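You operate a simulated robot arm through the tools that you are given. There is no shell and no other tool. Be economical: measure what you need, move in short steps, check, and stop when the job is done.

You run a simulated robot arm. Do the job below in one go: nothing can be reset, and whatever is moved stays where it is left.

## Task
Take the 2 mm steel shim from the top of the prep bench and put it on the top of the view bench.

The check looks at the end state, three seconds after you hand in, the way a careful person would. Anything else that was tipped, shoved, dropped, spilled or broken makes it a failure.

## Robot
A 7-joint arm with a two-finger parallel gripper, fixed in place. Base frame: the origin is at the foot of the arm, x ahead of it, y to its left, z up; the work surface is at about z = 0. Readings come in mm, rad, newtons and seconds.
With the tool pointing down near the work surface it reaches from about 240 to 620 mm from the base axis. Its first joint turns from -1.152 to 1.152 rad. Payload 2.6 kg.
Tool frame: the origin (TCP) lies between the finger pads and is the grasp point; the fingertips stand 30 mm ahead of it; z points along the fingers, y is the line along which they close. Largest opening 94 mm; finger width 28, thickness 10; the body of the gripper, 50 by 96 mm, starts 55 mm behind the TCP.
Orientation is told as [roll, pitch, yaw] about the base's x, y, z axes, in that order, counted from this pose: with the fingers straight down and closing along the base's y, the tool's x points along the base's -x, its y along +y and its z along -z.

## Interface
- The arm moves only by the tool jog_arm. Its argument "plan" is a list of rows, each an object (a shift or turn left out is 0, a gripper value left out holds the last) with "jaw": the finger opening in mm, from 0 to 94; "dp": the shift along the tool's x, y, z in mm, a list of three; "turn": the turn, a rotation vector about the tool's x, y, z in rad, a list of three. In form: [{"jaw": jaw, "dp": [dx, dy, dz], "turn": [rx, ry, rz]}, ...]. A call has 1 to 20 rows; each row shifts and turns the commanded pose from where the row before left it, along the tool's axes as they then stand. A row lasts 0.2 s, in which the tool goes at most 50 mm and 0.15 rad; a call with a longer step from one row to the next is refused whole, and so is a gripper value outside its range. Where a pose cannot be reached the arm comes as near as it can. A force on the tool above 40 N (or 10 N above the force at the start of the call, whichever is more), or a blocked arm, ends the call early, and 0.2 s more pass. Each finger travels about 72 mm/s and halts on what it meets, pressing with about 37 N; the grip force reading is that of the motor and also rises with nothing between the fingers. The clock runs only during rows and for 0.2 s after the last one: add rows that do not move to give the fingers time. The reply holds the time, the measured pose of the TCP, the force on the tool along the base axes, the opening and the grip force, in the units named above and with some noise.
- Cameras (640 x 400 px; columns grow to the right, rows downward): "scene" is fixed at [58, 462.9, 544.7]; the picture's right is [-0.37, -0.93, 0.00], its down [-0.72, 0.29, -0.63] and it looks along [0.58, -0.23, -0.78] (base axes); focal length 336 px, centre (320, 200). "wrist" rides on the gripper at [-37, 0, -58] in the tool frame; the picture's right is [0.00, -1.00, 0.00], its down [0.97, 0.00, -0.24] and it looks along [0.24, 0.00, 0.97] (tool axes); focal length 218 px, centre (320, 200). There is no depth. A picture from a camera that has moved, and an enlarged one, comes with that camera's place and axes in the base frame and with its lens. The place of the scene camera against the robot may be out by one fixed shift of up to 18 mm in any direction.
- camera(camera): a new picture of that camera. The clock stands still meanwhile.
- inspect(camera, box): a new picture of the part [left, top, right, bottom] of that camera's present view, enlarged. The clock stands still meanwhile.
- sign_off(): hands the job in; it is judged then, once.

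Go step by step. Nothing tells you positions but the pictures and the camera data: compare them with the known pose of the tool, close in by small moves and look again before you grip or let go. The budget is 90 turns and 36 pictures, counting those below and the enlarged ones. Unless the task says otherwise, let go and move clear before handing in, and close with one line.

The tools are called after "Emit:" as name(argument=value, ...) on one line, values as JSON. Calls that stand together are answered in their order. jog_arm: Moves the arm, as the interface text tells. Its arguments: {"type":"object","properties":{"plan":{"type":"array","items":{"type":"object","properties":{"jaw":{"type":"number"},"dp":{"type":"array","items":{"type":"number"}},"turn":{"type":"array","items":{"type":"number"}}}}}},"required":["plan"]} The other tools are called the same way: camera (camera) takes a picture; inspect (camera, box) takes an enlarged picture of a part of a camera's view; sign_off () hands the job in.

At the start:

```text
time_s: 0.0
tcp_pos: [278.2, 295.5, 207.4]
ee_rot: [-0.001, 0.001, -0.001]
force: [-0.3, 0.3, -0.5]
gripper_width: 94.1
grip_force: 0.1
```

scene: 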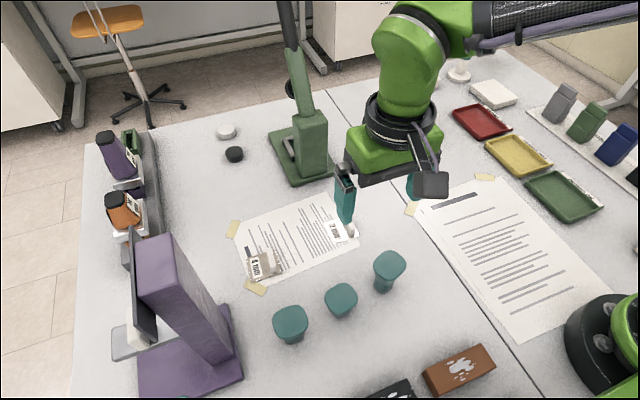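
wrist: 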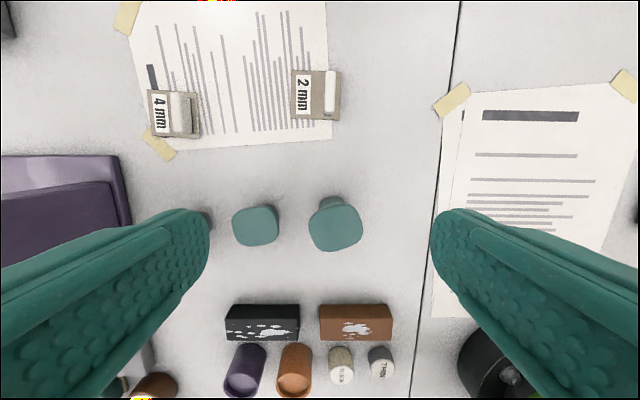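

I see two tagged parts (4 mm and 2 mm) on the sheet of paper, but I don't yet know which places are the "prep bench" and the "view bench". I'll look closer before moving.

Emit:
inspect(camera="scene", box=[200, 120, 440, 310])

Emit:
inspect(camera="wrist", box=[100, 0, 420, 200])

Emit:
inspect(camera="scene", box=[60, 100, 260, 400])

```text
2.11 times, centred on (320, 215) of scene
camera zoom: at [58.0, 462.9, 544.7], right [-0.37, -0.93, 0.0], down [-0.72, 0.29, -0.63], along [0.58, -0.23, -0.78], focal length 706 px, centre (320, 168)
```

zoom: 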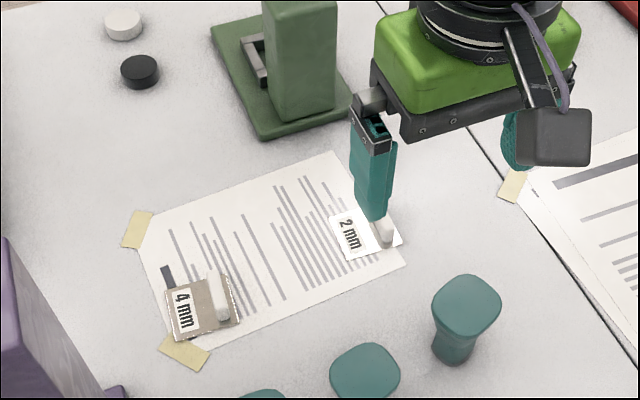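

```text
2.00 times, centred on (260, 100) of wrist
camera zoom: at [315.5, 295.1, 266.2], right [0.0, -1.0, 0.0], down [-0.97, 0.0, 0.24], along [-0.24, 0.0, -0.97], focal length 436 px, centre (440, 400)
```

zoom: 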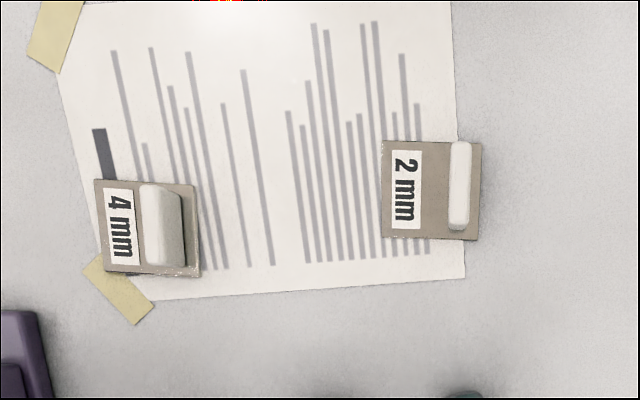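

```text
1.33 times, centred on (160, 250) of scene
camera zoom: at [58.0, 462.9, 544.7], right [-0.37, -0.93, 0.0], down [-0.72, 0.29, -0.63], along [0.58, -0.23, -0.78], focal length 448 px, centre (533, 133)
```

zoom: 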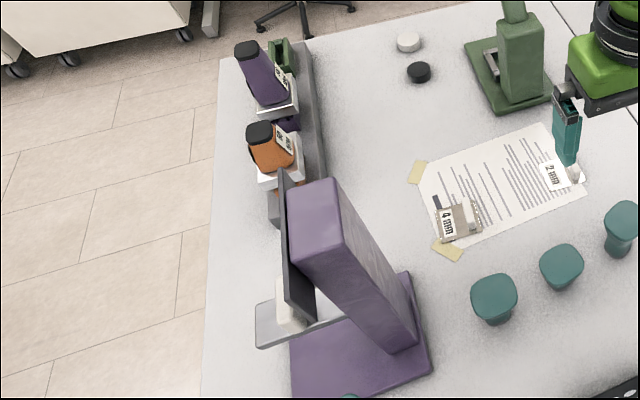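

The 2 mm shim lies at the paper's right edge and has a raised tab. A seam runs between two table surfaces, so I'll check the right side and the purple stand for labels.

Emit:
inspect(camera="scene", box=[400, 50, 640, 200])

Emit:
inspect(camera="scene", box=[400, 170, 640, 320])

Emit:
inspect(camera="wrist", box=[400, 60, 640, 210])

```text
2.67 times, centred on (520, 125) of scene
camera zoom: at [58.0, 462.9, 544.7], right [-0.37, -0.93, 0.0], down [-0.72, 0.29, -0.63], along [0.58, -0.23, -0.78], focal length 895 px, centre (-213, 400)
```

zoom: 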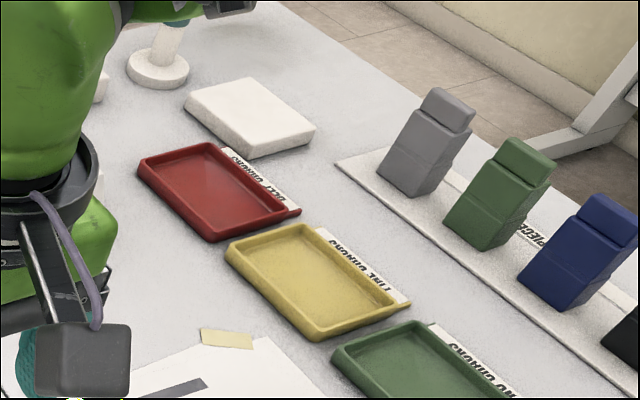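

```text
2.67 times, centred on (520, 245) of scene
camera zoom: at [58.0, 462.9, 544.7], right [-0.37, -0.93, 0.0], down [-0.72, 0.29, -0.63], along [0.58, -0.23, -0.78], focal length 895 px, centre (-213, 80)
```

zoom: 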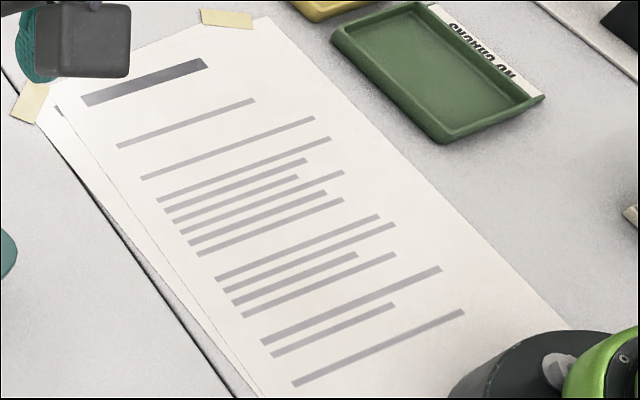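

```text
2.67 times, centred on (520, 135) of wrist
camera zoom: at [315.5, 295.1, 266.2], right [0.0, -1.0, 0.0], down [-0.97, 0.0, 0.24], along [-0.24, 0.0, -0.97], focal length 582 px, centre (-213, 373)
```

zoom: 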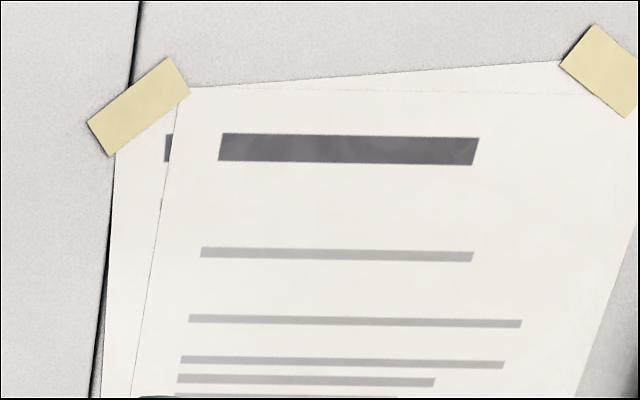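

The right table carries trays and a rack ending in "...PIECE", and the left one holds the two shims. I'll raise the arm and swing right for an overview to settle which bench is which.

Emit:
jog_arm(plan=[{"dp": [0, 0, -40]}, {"dp": [0, 0, -40]}, {"dp": [0, 0, -40]}, {"dp": [0, -40, 0]}, {"dp": [0, -40, 0]}, {"dp": [0, -40, 0]}, {"dp": [0, -40, 0]}, {"dp": [0, -40, 0]}, {"dp": [-40, -40, 0]}, {"dp": [-40, -40, 0]}, {"dp": [0, 0, 0]}])

Emit:
camera(camera="wrist")

Emit:
camera(camera="scene")

```text
refused: row 9 steps farther than a row can; nothing moved
```

```text
27 pictures are left
camera wrist: at [315.5, 295.1, 266.2], right [0.0, -1.0, 0.0], down [-0.97, 0.0, 0.24], along [-0.24, 0.0, -0.97], focal length 218 px, centre (320, 200)
```

wrist: 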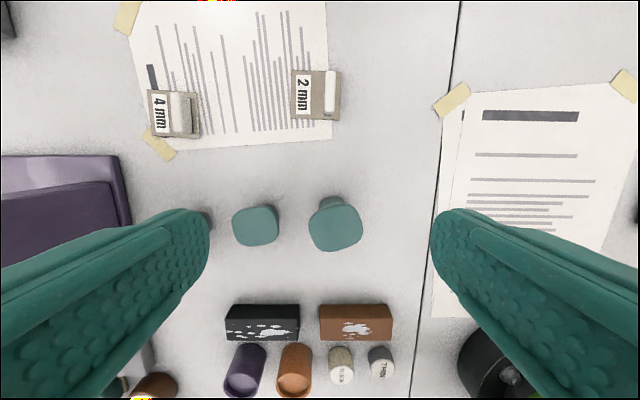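

```text
26 pictures are left
```

scene: 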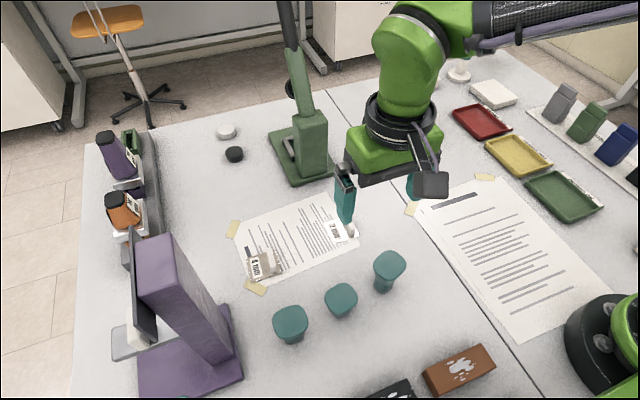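

The plan was refused because one row was too long; nothing moved. I'll repeat it with shorter steps.

Emit:
jog_arm(plan=[{"dp": [0, 0, -40]}, {"dp": [0, 0, -40]}, {"dp": [0, 0, -40]}, {"dp": [0, -45, 0]}, {"dp": [0, -45, 0]}, {"dp": [0, -45, 0]}, {"dp": [0, -45, 0]}, {"dp": [0, -45, 0]}, {"dp": [0, -45, 0]}, {"dp": [0, -45, 0]}, {"dp": [-40, 0, 0]}, {"dp": [-40, 0, 0]}, {"dp": [0, 0, 0]}])

```text
time_s: 2.8
tcp_pos: [359.4, -18.2, 328.1]
ee_rot: [0.002, 0.001, 0.001]
force: [0.2, 0.3, 0.4]
gripper_width: 94.0
grip_force: 0.1
```

The arm is now above the middle; next an overview from both cameras.

Emit:
camera(camera="wrist")

Emit:
camera(camera="scene")

```text
25 pictures are left
camera wrist: at [396.1, -18.9, 386.0], right [0.0, -1.0, 0.0], down [-0.97, 0.0, 0.24], along [-0.24, 0.0, -0.97], focal length 218 px, centre (320, 200)
```

wrist: 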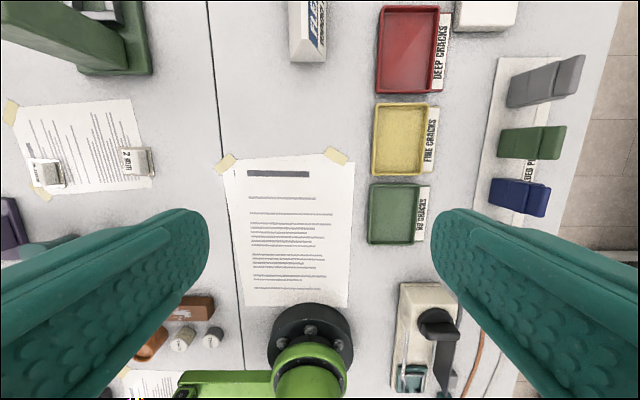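

```text
24 pictures are left
```

scene: 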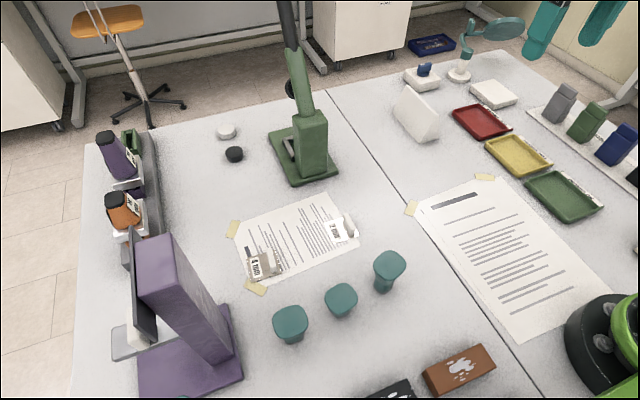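

The right table has crack-grading trays and a tent sign. I'll read that sign.

Emit:
inspect(camera="wrist", box=[260, 0, 360, 62])

Emit:
inspect(camera="scene", box=[370, 30, 530, 150])

```text
6.40 times, centred on (310, 31) of wrist
camera zoom: at [396.1, -18.9, 386.0], right [0.0, -1.0, 0.0], down [-0.97, 0.0, 0.24], along [-0.24, 0.0, -0.97], focal length 1397 px, centre (384, 1282)
```

zoom: 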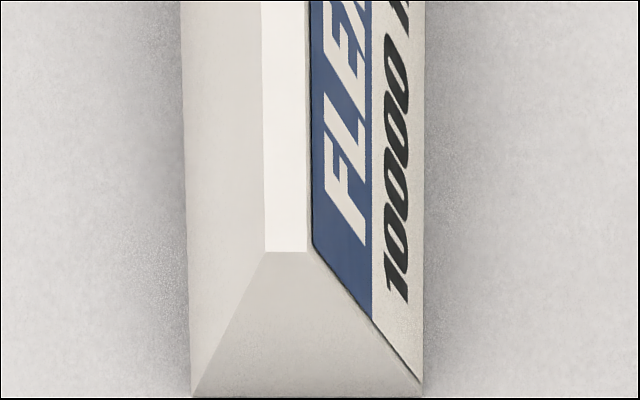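

```text
3.33 times, centred on (450, 90) of scene
camera zoom: at [58.0, 462.9, 544.7], right [-0.37, -0.93, 0.0], down [-0.72, 0.29, -0.63], along [0.58, -0.23, -0.78], focal length 1119 px, centre (-113, 567)
```

zoom: 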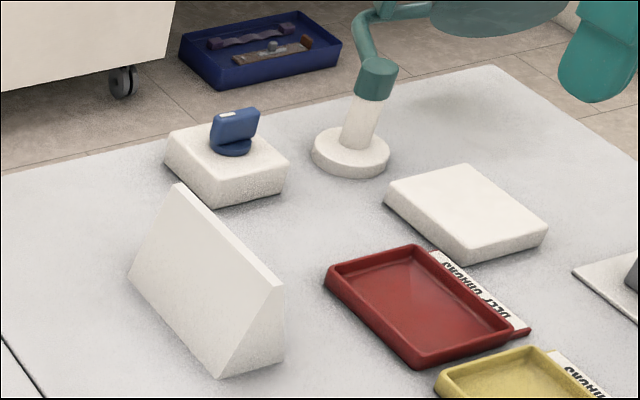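

Two tables meet at a seam near y≈150. The left one, with the shims, is the prep bench. The right one, with the crack trays, magnifier and reference pieces, is the view bench, and it has a clear spot near x≈455, y≈60. I'll go back over the 2 mm shim (about x 371, y 283) and look.

Emit:
jog_arm(plan=[{"dp": [0, 43, 0]}, {"dp": [0, 43, 0]}, {"dp": [0, 43, 0]}, {"dp": [0, 43, 0]}, {"dp": [0, 43, 0]}, {"dp": [0, 43, 0]}, {"dp": [0, 43, 0]}, {"dp": [-10, 0, 40]}, {"dp": [0, 0, 40]}, {"dp": [0, 0, 40]}, {"dp": [0, 0, 40]}, {"dp": [0, 0, 20]}, {}])

Emit:
camera(camera="wrist")

```text
time_s: 5.6
tcp_pos: [368.4, 283.1, 145.8]
ee_rot: [-0.001, 0.0, 0.0]
force: [0.2, -0.6, 0.5]
gripper_width: 93.9
grip_force: 0.0
```

```text
21 pictures are left
camera wrist: at [404.9, 281.7, 205.9], right [0.0, -1.0, 0.0], down [-0.97, 0.0, 0.24], along [-0.24, 0.0, -0.97], focal length 218 px, centre (320, 200)
```

wrist: 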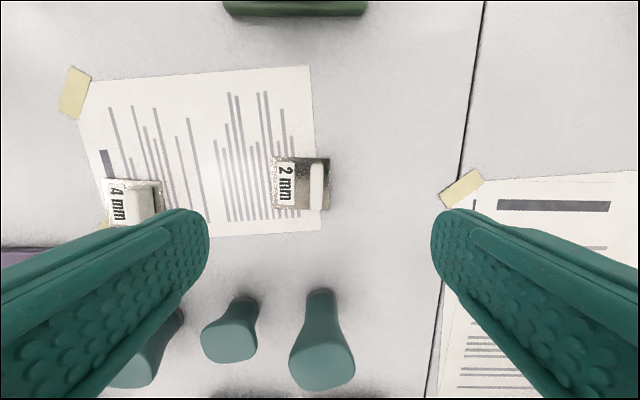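

The tab is almost straight below, at about (369, 285), running along x, and the fingers close across it. I'll narrow the jaws and come down partway to judge the tab height.

Emit:
jog_arm(plan=[{"jaw": 44, "dp": [0, 2, 30]}, {"dp": [0, 0, 30]}, {"dp": [0, 0, 15]}, {}])

Emit:
camera(camera="wrist")

Emit:
inspect(camera="scene", box=[290, 180, 390, 260])

```text
time_s: 6.6
tcp_pos: [369.4, 284.5, 72.8]
ee_rot: [0.0, 0.0, 0.0]
force: [0.7, 0.2, -0.3]
gripper_width: 44.1
grip_force: 0.0
```

```text
20 pictures are left
camera wrist: at [405.6, 283.5, 130.7], right [0.0, -1.0, 0.0], down [-0.97, 0.0, 0.24], along [-0.24, 0.0, -0.97], focal length 218 px, centre (320, 200)
```

wrist: 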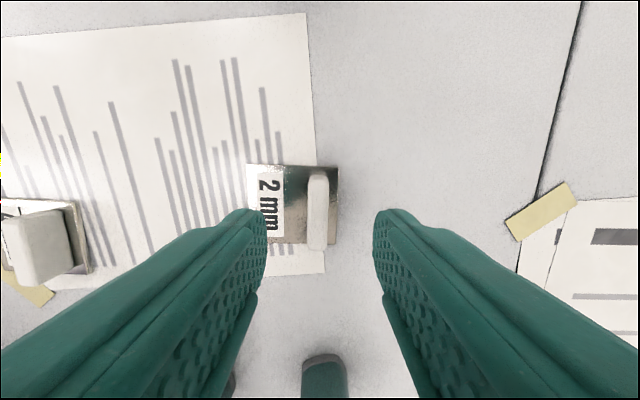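

```text
5.00 times, centred on (340, 220) of scene
camera zoom: at [58.0, 462.9, 544.7], right [-0.37, -0.93, 0.0], down [-0.72, 0.29, -0.63], along [0.58, -0.23, -0.78], focal length 1678 px, centre (220, 100)
```

zoom: 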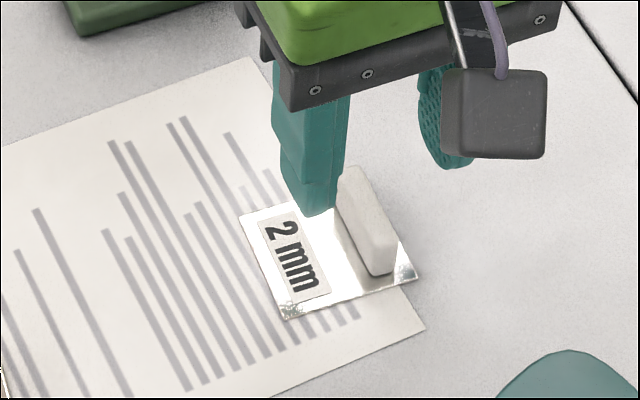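

The tab is centred between the fingers and stands roughly 15 mm high on the plate. I'll lower the fingertips to just above the plate (TCP ≈ 35) and then check.

Emit:
jog_arm(plan=[{"dp": [-2, 0, 15]}, {"dp": [-1, 0, 14]}, {"dp": [0, 0, 8]}, {}])

Emit:
inspect(camera="scene", box=[290, 180, 390, 260])

Emit:
camera(camera="wrist")

```text
time_s: 7.6
tcp_pos: [372.3, 282.7, 36.0]
ee_rot: [0.0, 0.0, 0.0]
force: [0.0, -0.6, 0.2]
gripper_width: 43.9
grip_force: 0.0
```

```text
5.00 times, centred on (340, 220) of scene
camera zoom: at [58.0, 462.9, 544.7], right [-0.37, -0.93, 0.0], down [-0.72, 0.29, -0.63], along [0.58, -0.23, -0.78], focal length 1678 px, centre (220, 100)
```

zoom: 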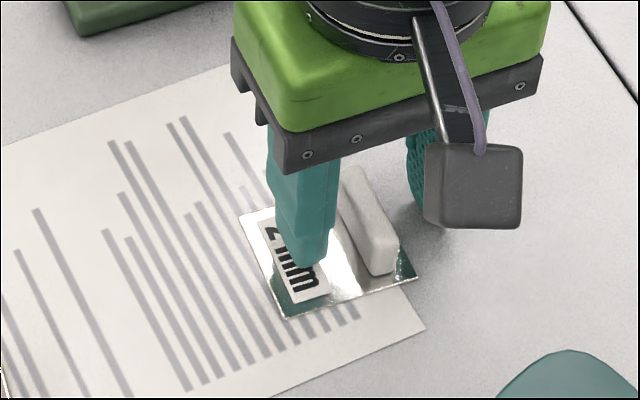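

```text
17 pictures are left
camera wrist: at [408.4, 283.4, 93.8], right [0.0, -1.0, 0.0], down [-0.97, 0.0, 0.24], along [-0.24, 0.0, -0.97], focal length 218 px, centre (320, 200)
```

wrist: 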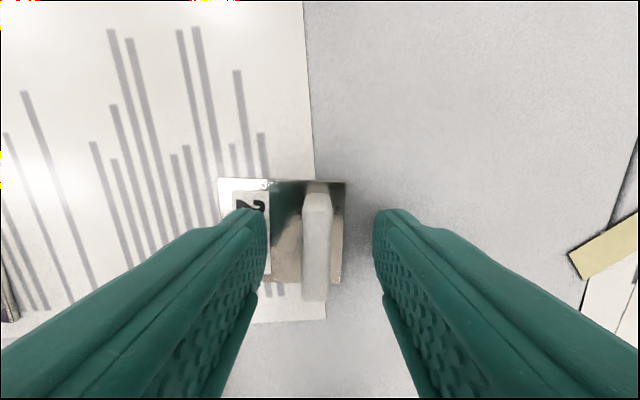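

The fingers straddle the tab with the tips just clear of the plate. I'll shift 1 mm and close.

Emit:
jog_arm(plan=[{"jaw": 20, "dp": [0, 1, 0]}, {"jaw": 0}, {"jaw": 0}, {"jaw": 0}, {"jaw": 0}])

```text
time_s: 8.8
tcp_pos: [372.2, 284.3, 35.0]
ee_rot: [0.001, 0.0, 0.0]
force: [-0.1, -0.1, 0.3]
gripper_width: 10.0
grip_force: 37.0
```

The fingers hold a 10 mm thick tab at full grip. I'll lift and look.

Emit:
jog_arm(plan=[{"dp": [0, 0, -10]}, {"dp": [0, 0, -20]}, {"dp": [0, 0, -30]}, {"dp": [0, 0, -35]}, {}])

Emit:
camera(camera="wrist")

Emit:
camera(camera="scene")

```text
time_s: 10.0
tcp_pos: [370.9, 284.9, 130.9]
ee_rot: [0.001, -0.001, 0.0]
force: [-0.2, 0.0, -0.6]
gripper_width: 9.8
grip_force: 37.1
```

```text
16 pictures are left
camera wrist: at [407.9, 284.8, 188.8], right [0.0, -1.0, 0.0], down [-0.97, 0.0, 0.24], along [-0.24, 0.0, -0.97], focal length 218 px, centre (320, 200)
```

wrist: 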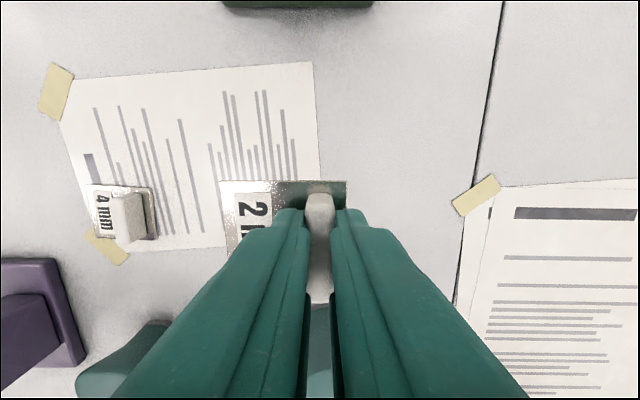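

```text
15 pictures are left
```

scene: 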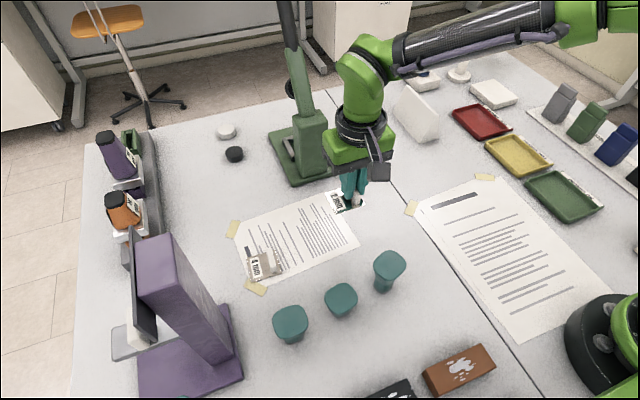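

The shim is held level and nothing else moved. I'll carry it over the clear spot on the right bench at about (452, 55).

Emit:
jog_arm(plan=[{"dp": [0, -35, 0]}, {"dp": [0, -40, 0]}, {"dp": [0, -40, 0]}, {"dp": [0, -40, 0]}, {"dp": [0, -40, 0]}, {"dp": [-20, -35, 0]}, {"dp": [-35, 0, 0]}, {"dp": [-26, 0, 0]}, {}, {}])

Emit:
camera(camera="wrist")

Emit:
camera(camera="scene")

```text
time_s: 12.2
tcp_pos: [452.3, 53.8, 132.4]
ee_rot: [0.0, 0.001, -0.001]
force: [-0.1, 0.6, -0.7]
gripper_width: 9.8
grip_force: 36.8
```

```text
14 pictures are left
camera wrist: at [489.2, 54.3, 190.0], right [0.0, -1.0, 0.0], down [-0.97, 0.0, 0.24], along [-0.24, 0.0, -0.97], focal length 218 px, centre (320, 200)
```

wrist: 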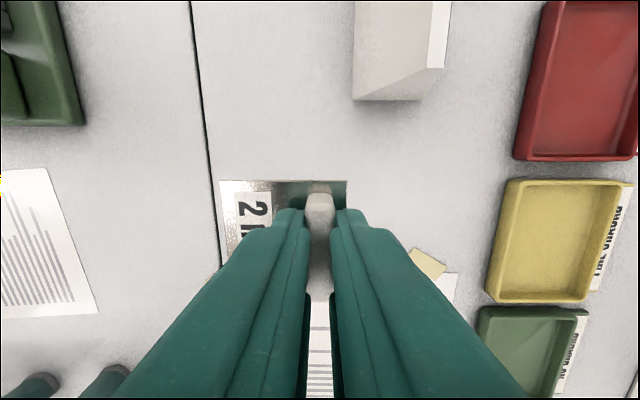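

```text
13 pictures are left
```

scene: 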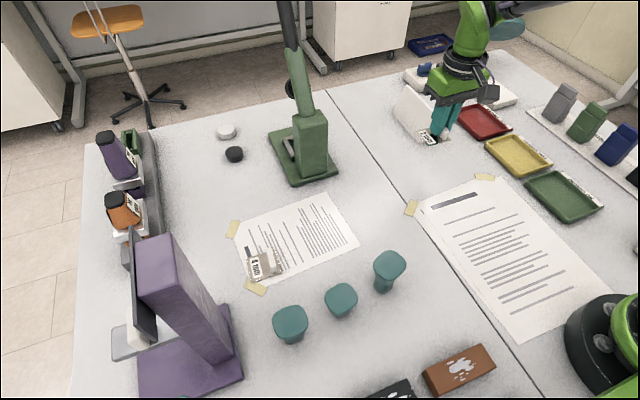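

The spot is clear, with the seam about 55 mm left of the plate and the white block ahead. I'll back off 14 mm from the block and lower to near the bench.

Emit:
jog_arm(plan=[{"dp": [14, 0, 20]}, {"dp": [0, 0, 25]}, {"dp": [0, 0, 25]}, {"dp": [0, 0, 15]}, {"dp": [0, 0, 7]}, {}])

Emit:
camera(camera="wrist")

Emit:
inspect(camera="scene", box=[380, 90, 500, 190])

```text
time_s: 13.6
tcp_pos: [438.5, 53.6, 38.1]
ee_rot: [0.0, 0.0, 0.001]
force: [-1.1, -0.1, -0.1]
gripper_width: 9.6
grip_force: 37.1
```

```text
12 pictures are left
camera wrist: at [475.5, 54.2, 97.4], right [0.0, -1.0, 0.0], down [-0.97, 0.0, 0.24], along [-0.24, 0.0, -0.97], focal length 218 px, centre (320, 200)
```

wrist: 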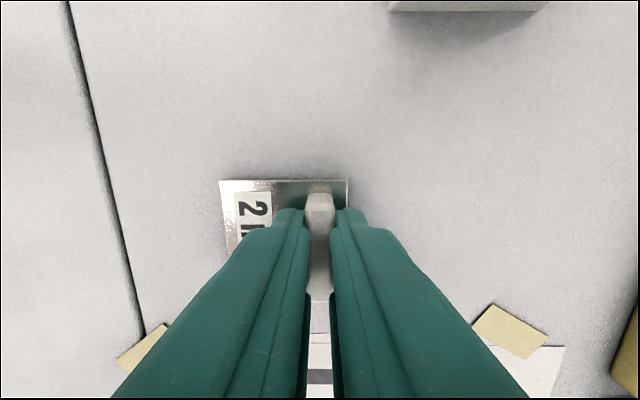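

```text
4.00 times, centred on (440, 140) of scene
camera zoom: at [58.0, 462.9, 544.7], right [-0.37, -0.93, 0.0], down [-0.72, 0.29, -0.63], along [0.58, -0.23, -0.78], focal length 1342 px, centre (-160, 440)
```

zoom: 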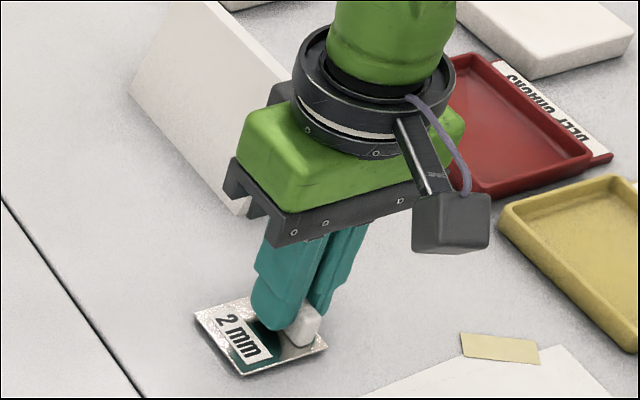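

The plate is a few millimetres above bare bench, clear of the seam, paper and tape. I'll ease it down in 1 mm steps and watch the force.

Emit:
jog_arm(plan=[{"dp": [0, 0, 1]}, {"dp": [0, 0, 1]}, {"dp": [0, 0, 1]}, {}])

```text
time_s: 14.6
tcp_pos: [438.3, 54.2, 36.6]
ee_rot: [0.0, -0.001, 0.0]
force: [-1.0, 0.2, -0.3]
gripper_width: 9.8
grip_force: 36.1
```

Emit:
jog_arm(plan=[{"dp": [0, 0, 0.5]}, {"dp": [0, 0, 0.5]}, {}])

```text
time_s: 15.4
tcp_pos: [437.9, 54.3, 35.2]
ee_rot: [0.0, -0.002, 0.0]
force: [-3.7, -1.1, 10.4]
gripper_width: 10.0
grip_force: 37.1
```

The upward force rose to 10 N, so the plate is resting on the bench. I'll open gently.

Emit:
jog_arm(plan=[{"dp": [0, 0, -0.4]}, {"jaw": 14}, {"jaw": 22}, {"jaw": 36}, {}])

Emit:
camera(camera="wrist")

```text
time_s: 16.6
tcp_pos: [437.5, 54.6, 35.7]
ee_rot: [0.001, -0.001, 0.0]
force: [0.0, 0.6, -0.4]
gripper_width: 35.9
grip_force: 0.1
```

```text
10 pictures are left
camera wrist: at [475.4, 54.0, 93.8], right [0.0, -1.0, 0.0], down [-0.97, 0.0, 0.24], along [-0.24, 0.0, -0.97], focal length 218 px, centre (320, 200)
```

wrist: 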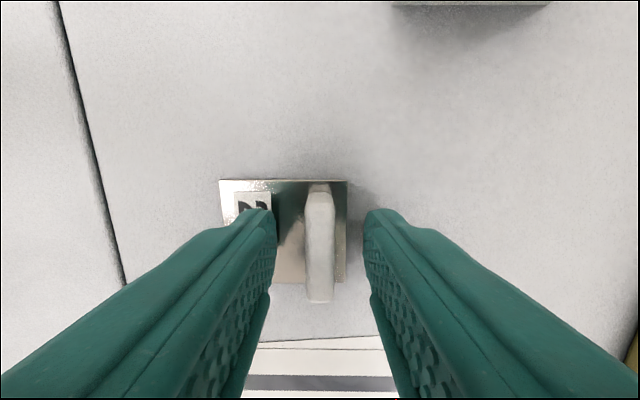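

The shim is released and lying flat. I'll rise straight up and check the scene.

Emit:
jog_arm(plan=[{"dp": [0, 0, -10]}, {"dp": [0, 0, -30]}, {"dp": [0, 0, -40]}, {"dp": [0, 0, -40]}, {"dp": [30, 0, -30]}, {}])

Emit:
camera(camera="wrist")

Emit:
camera(camera="scene")

```text
time_s: 18.0
tcp_pos: [408.3, 55.5, 185.9]
ee_rot: [-0.001, 0.0, 0.0]
force: [0.0, -0.6, -0.4]
gripper_width: 35.9
grip_force: 0.0
```

```text
9 pictures are left
camera wrist: at [445.8, 54.6, 243.7], right [0.0, -1.0, 0.0], down [-0.97, 0.0, 0.24], along [-0.24, 0.0, -0.97], focal length 218 px, centre (320, 200)
```

wrist: 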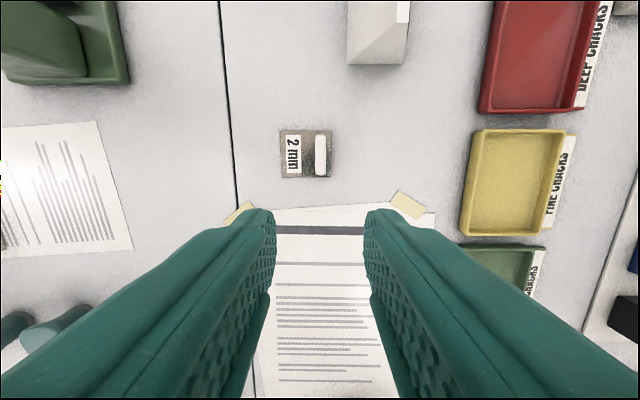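

```text
8 pictures are left
```

scene: 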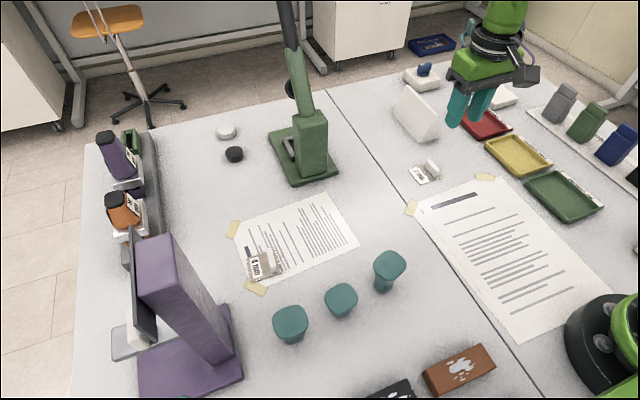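

The 2 mm shim lies flat on the right (view) bench, the gripper is clear and nothing else has moved, so I'm handing in.

Emit:
sign_off()

```text
The job is handed in.
```

I moved the 2 mm shim from the prep bench to the view bench, where it lies flat and released; no bench had a name label, so I took the right-hand one with the crack trays and magnifier to be the view bench.
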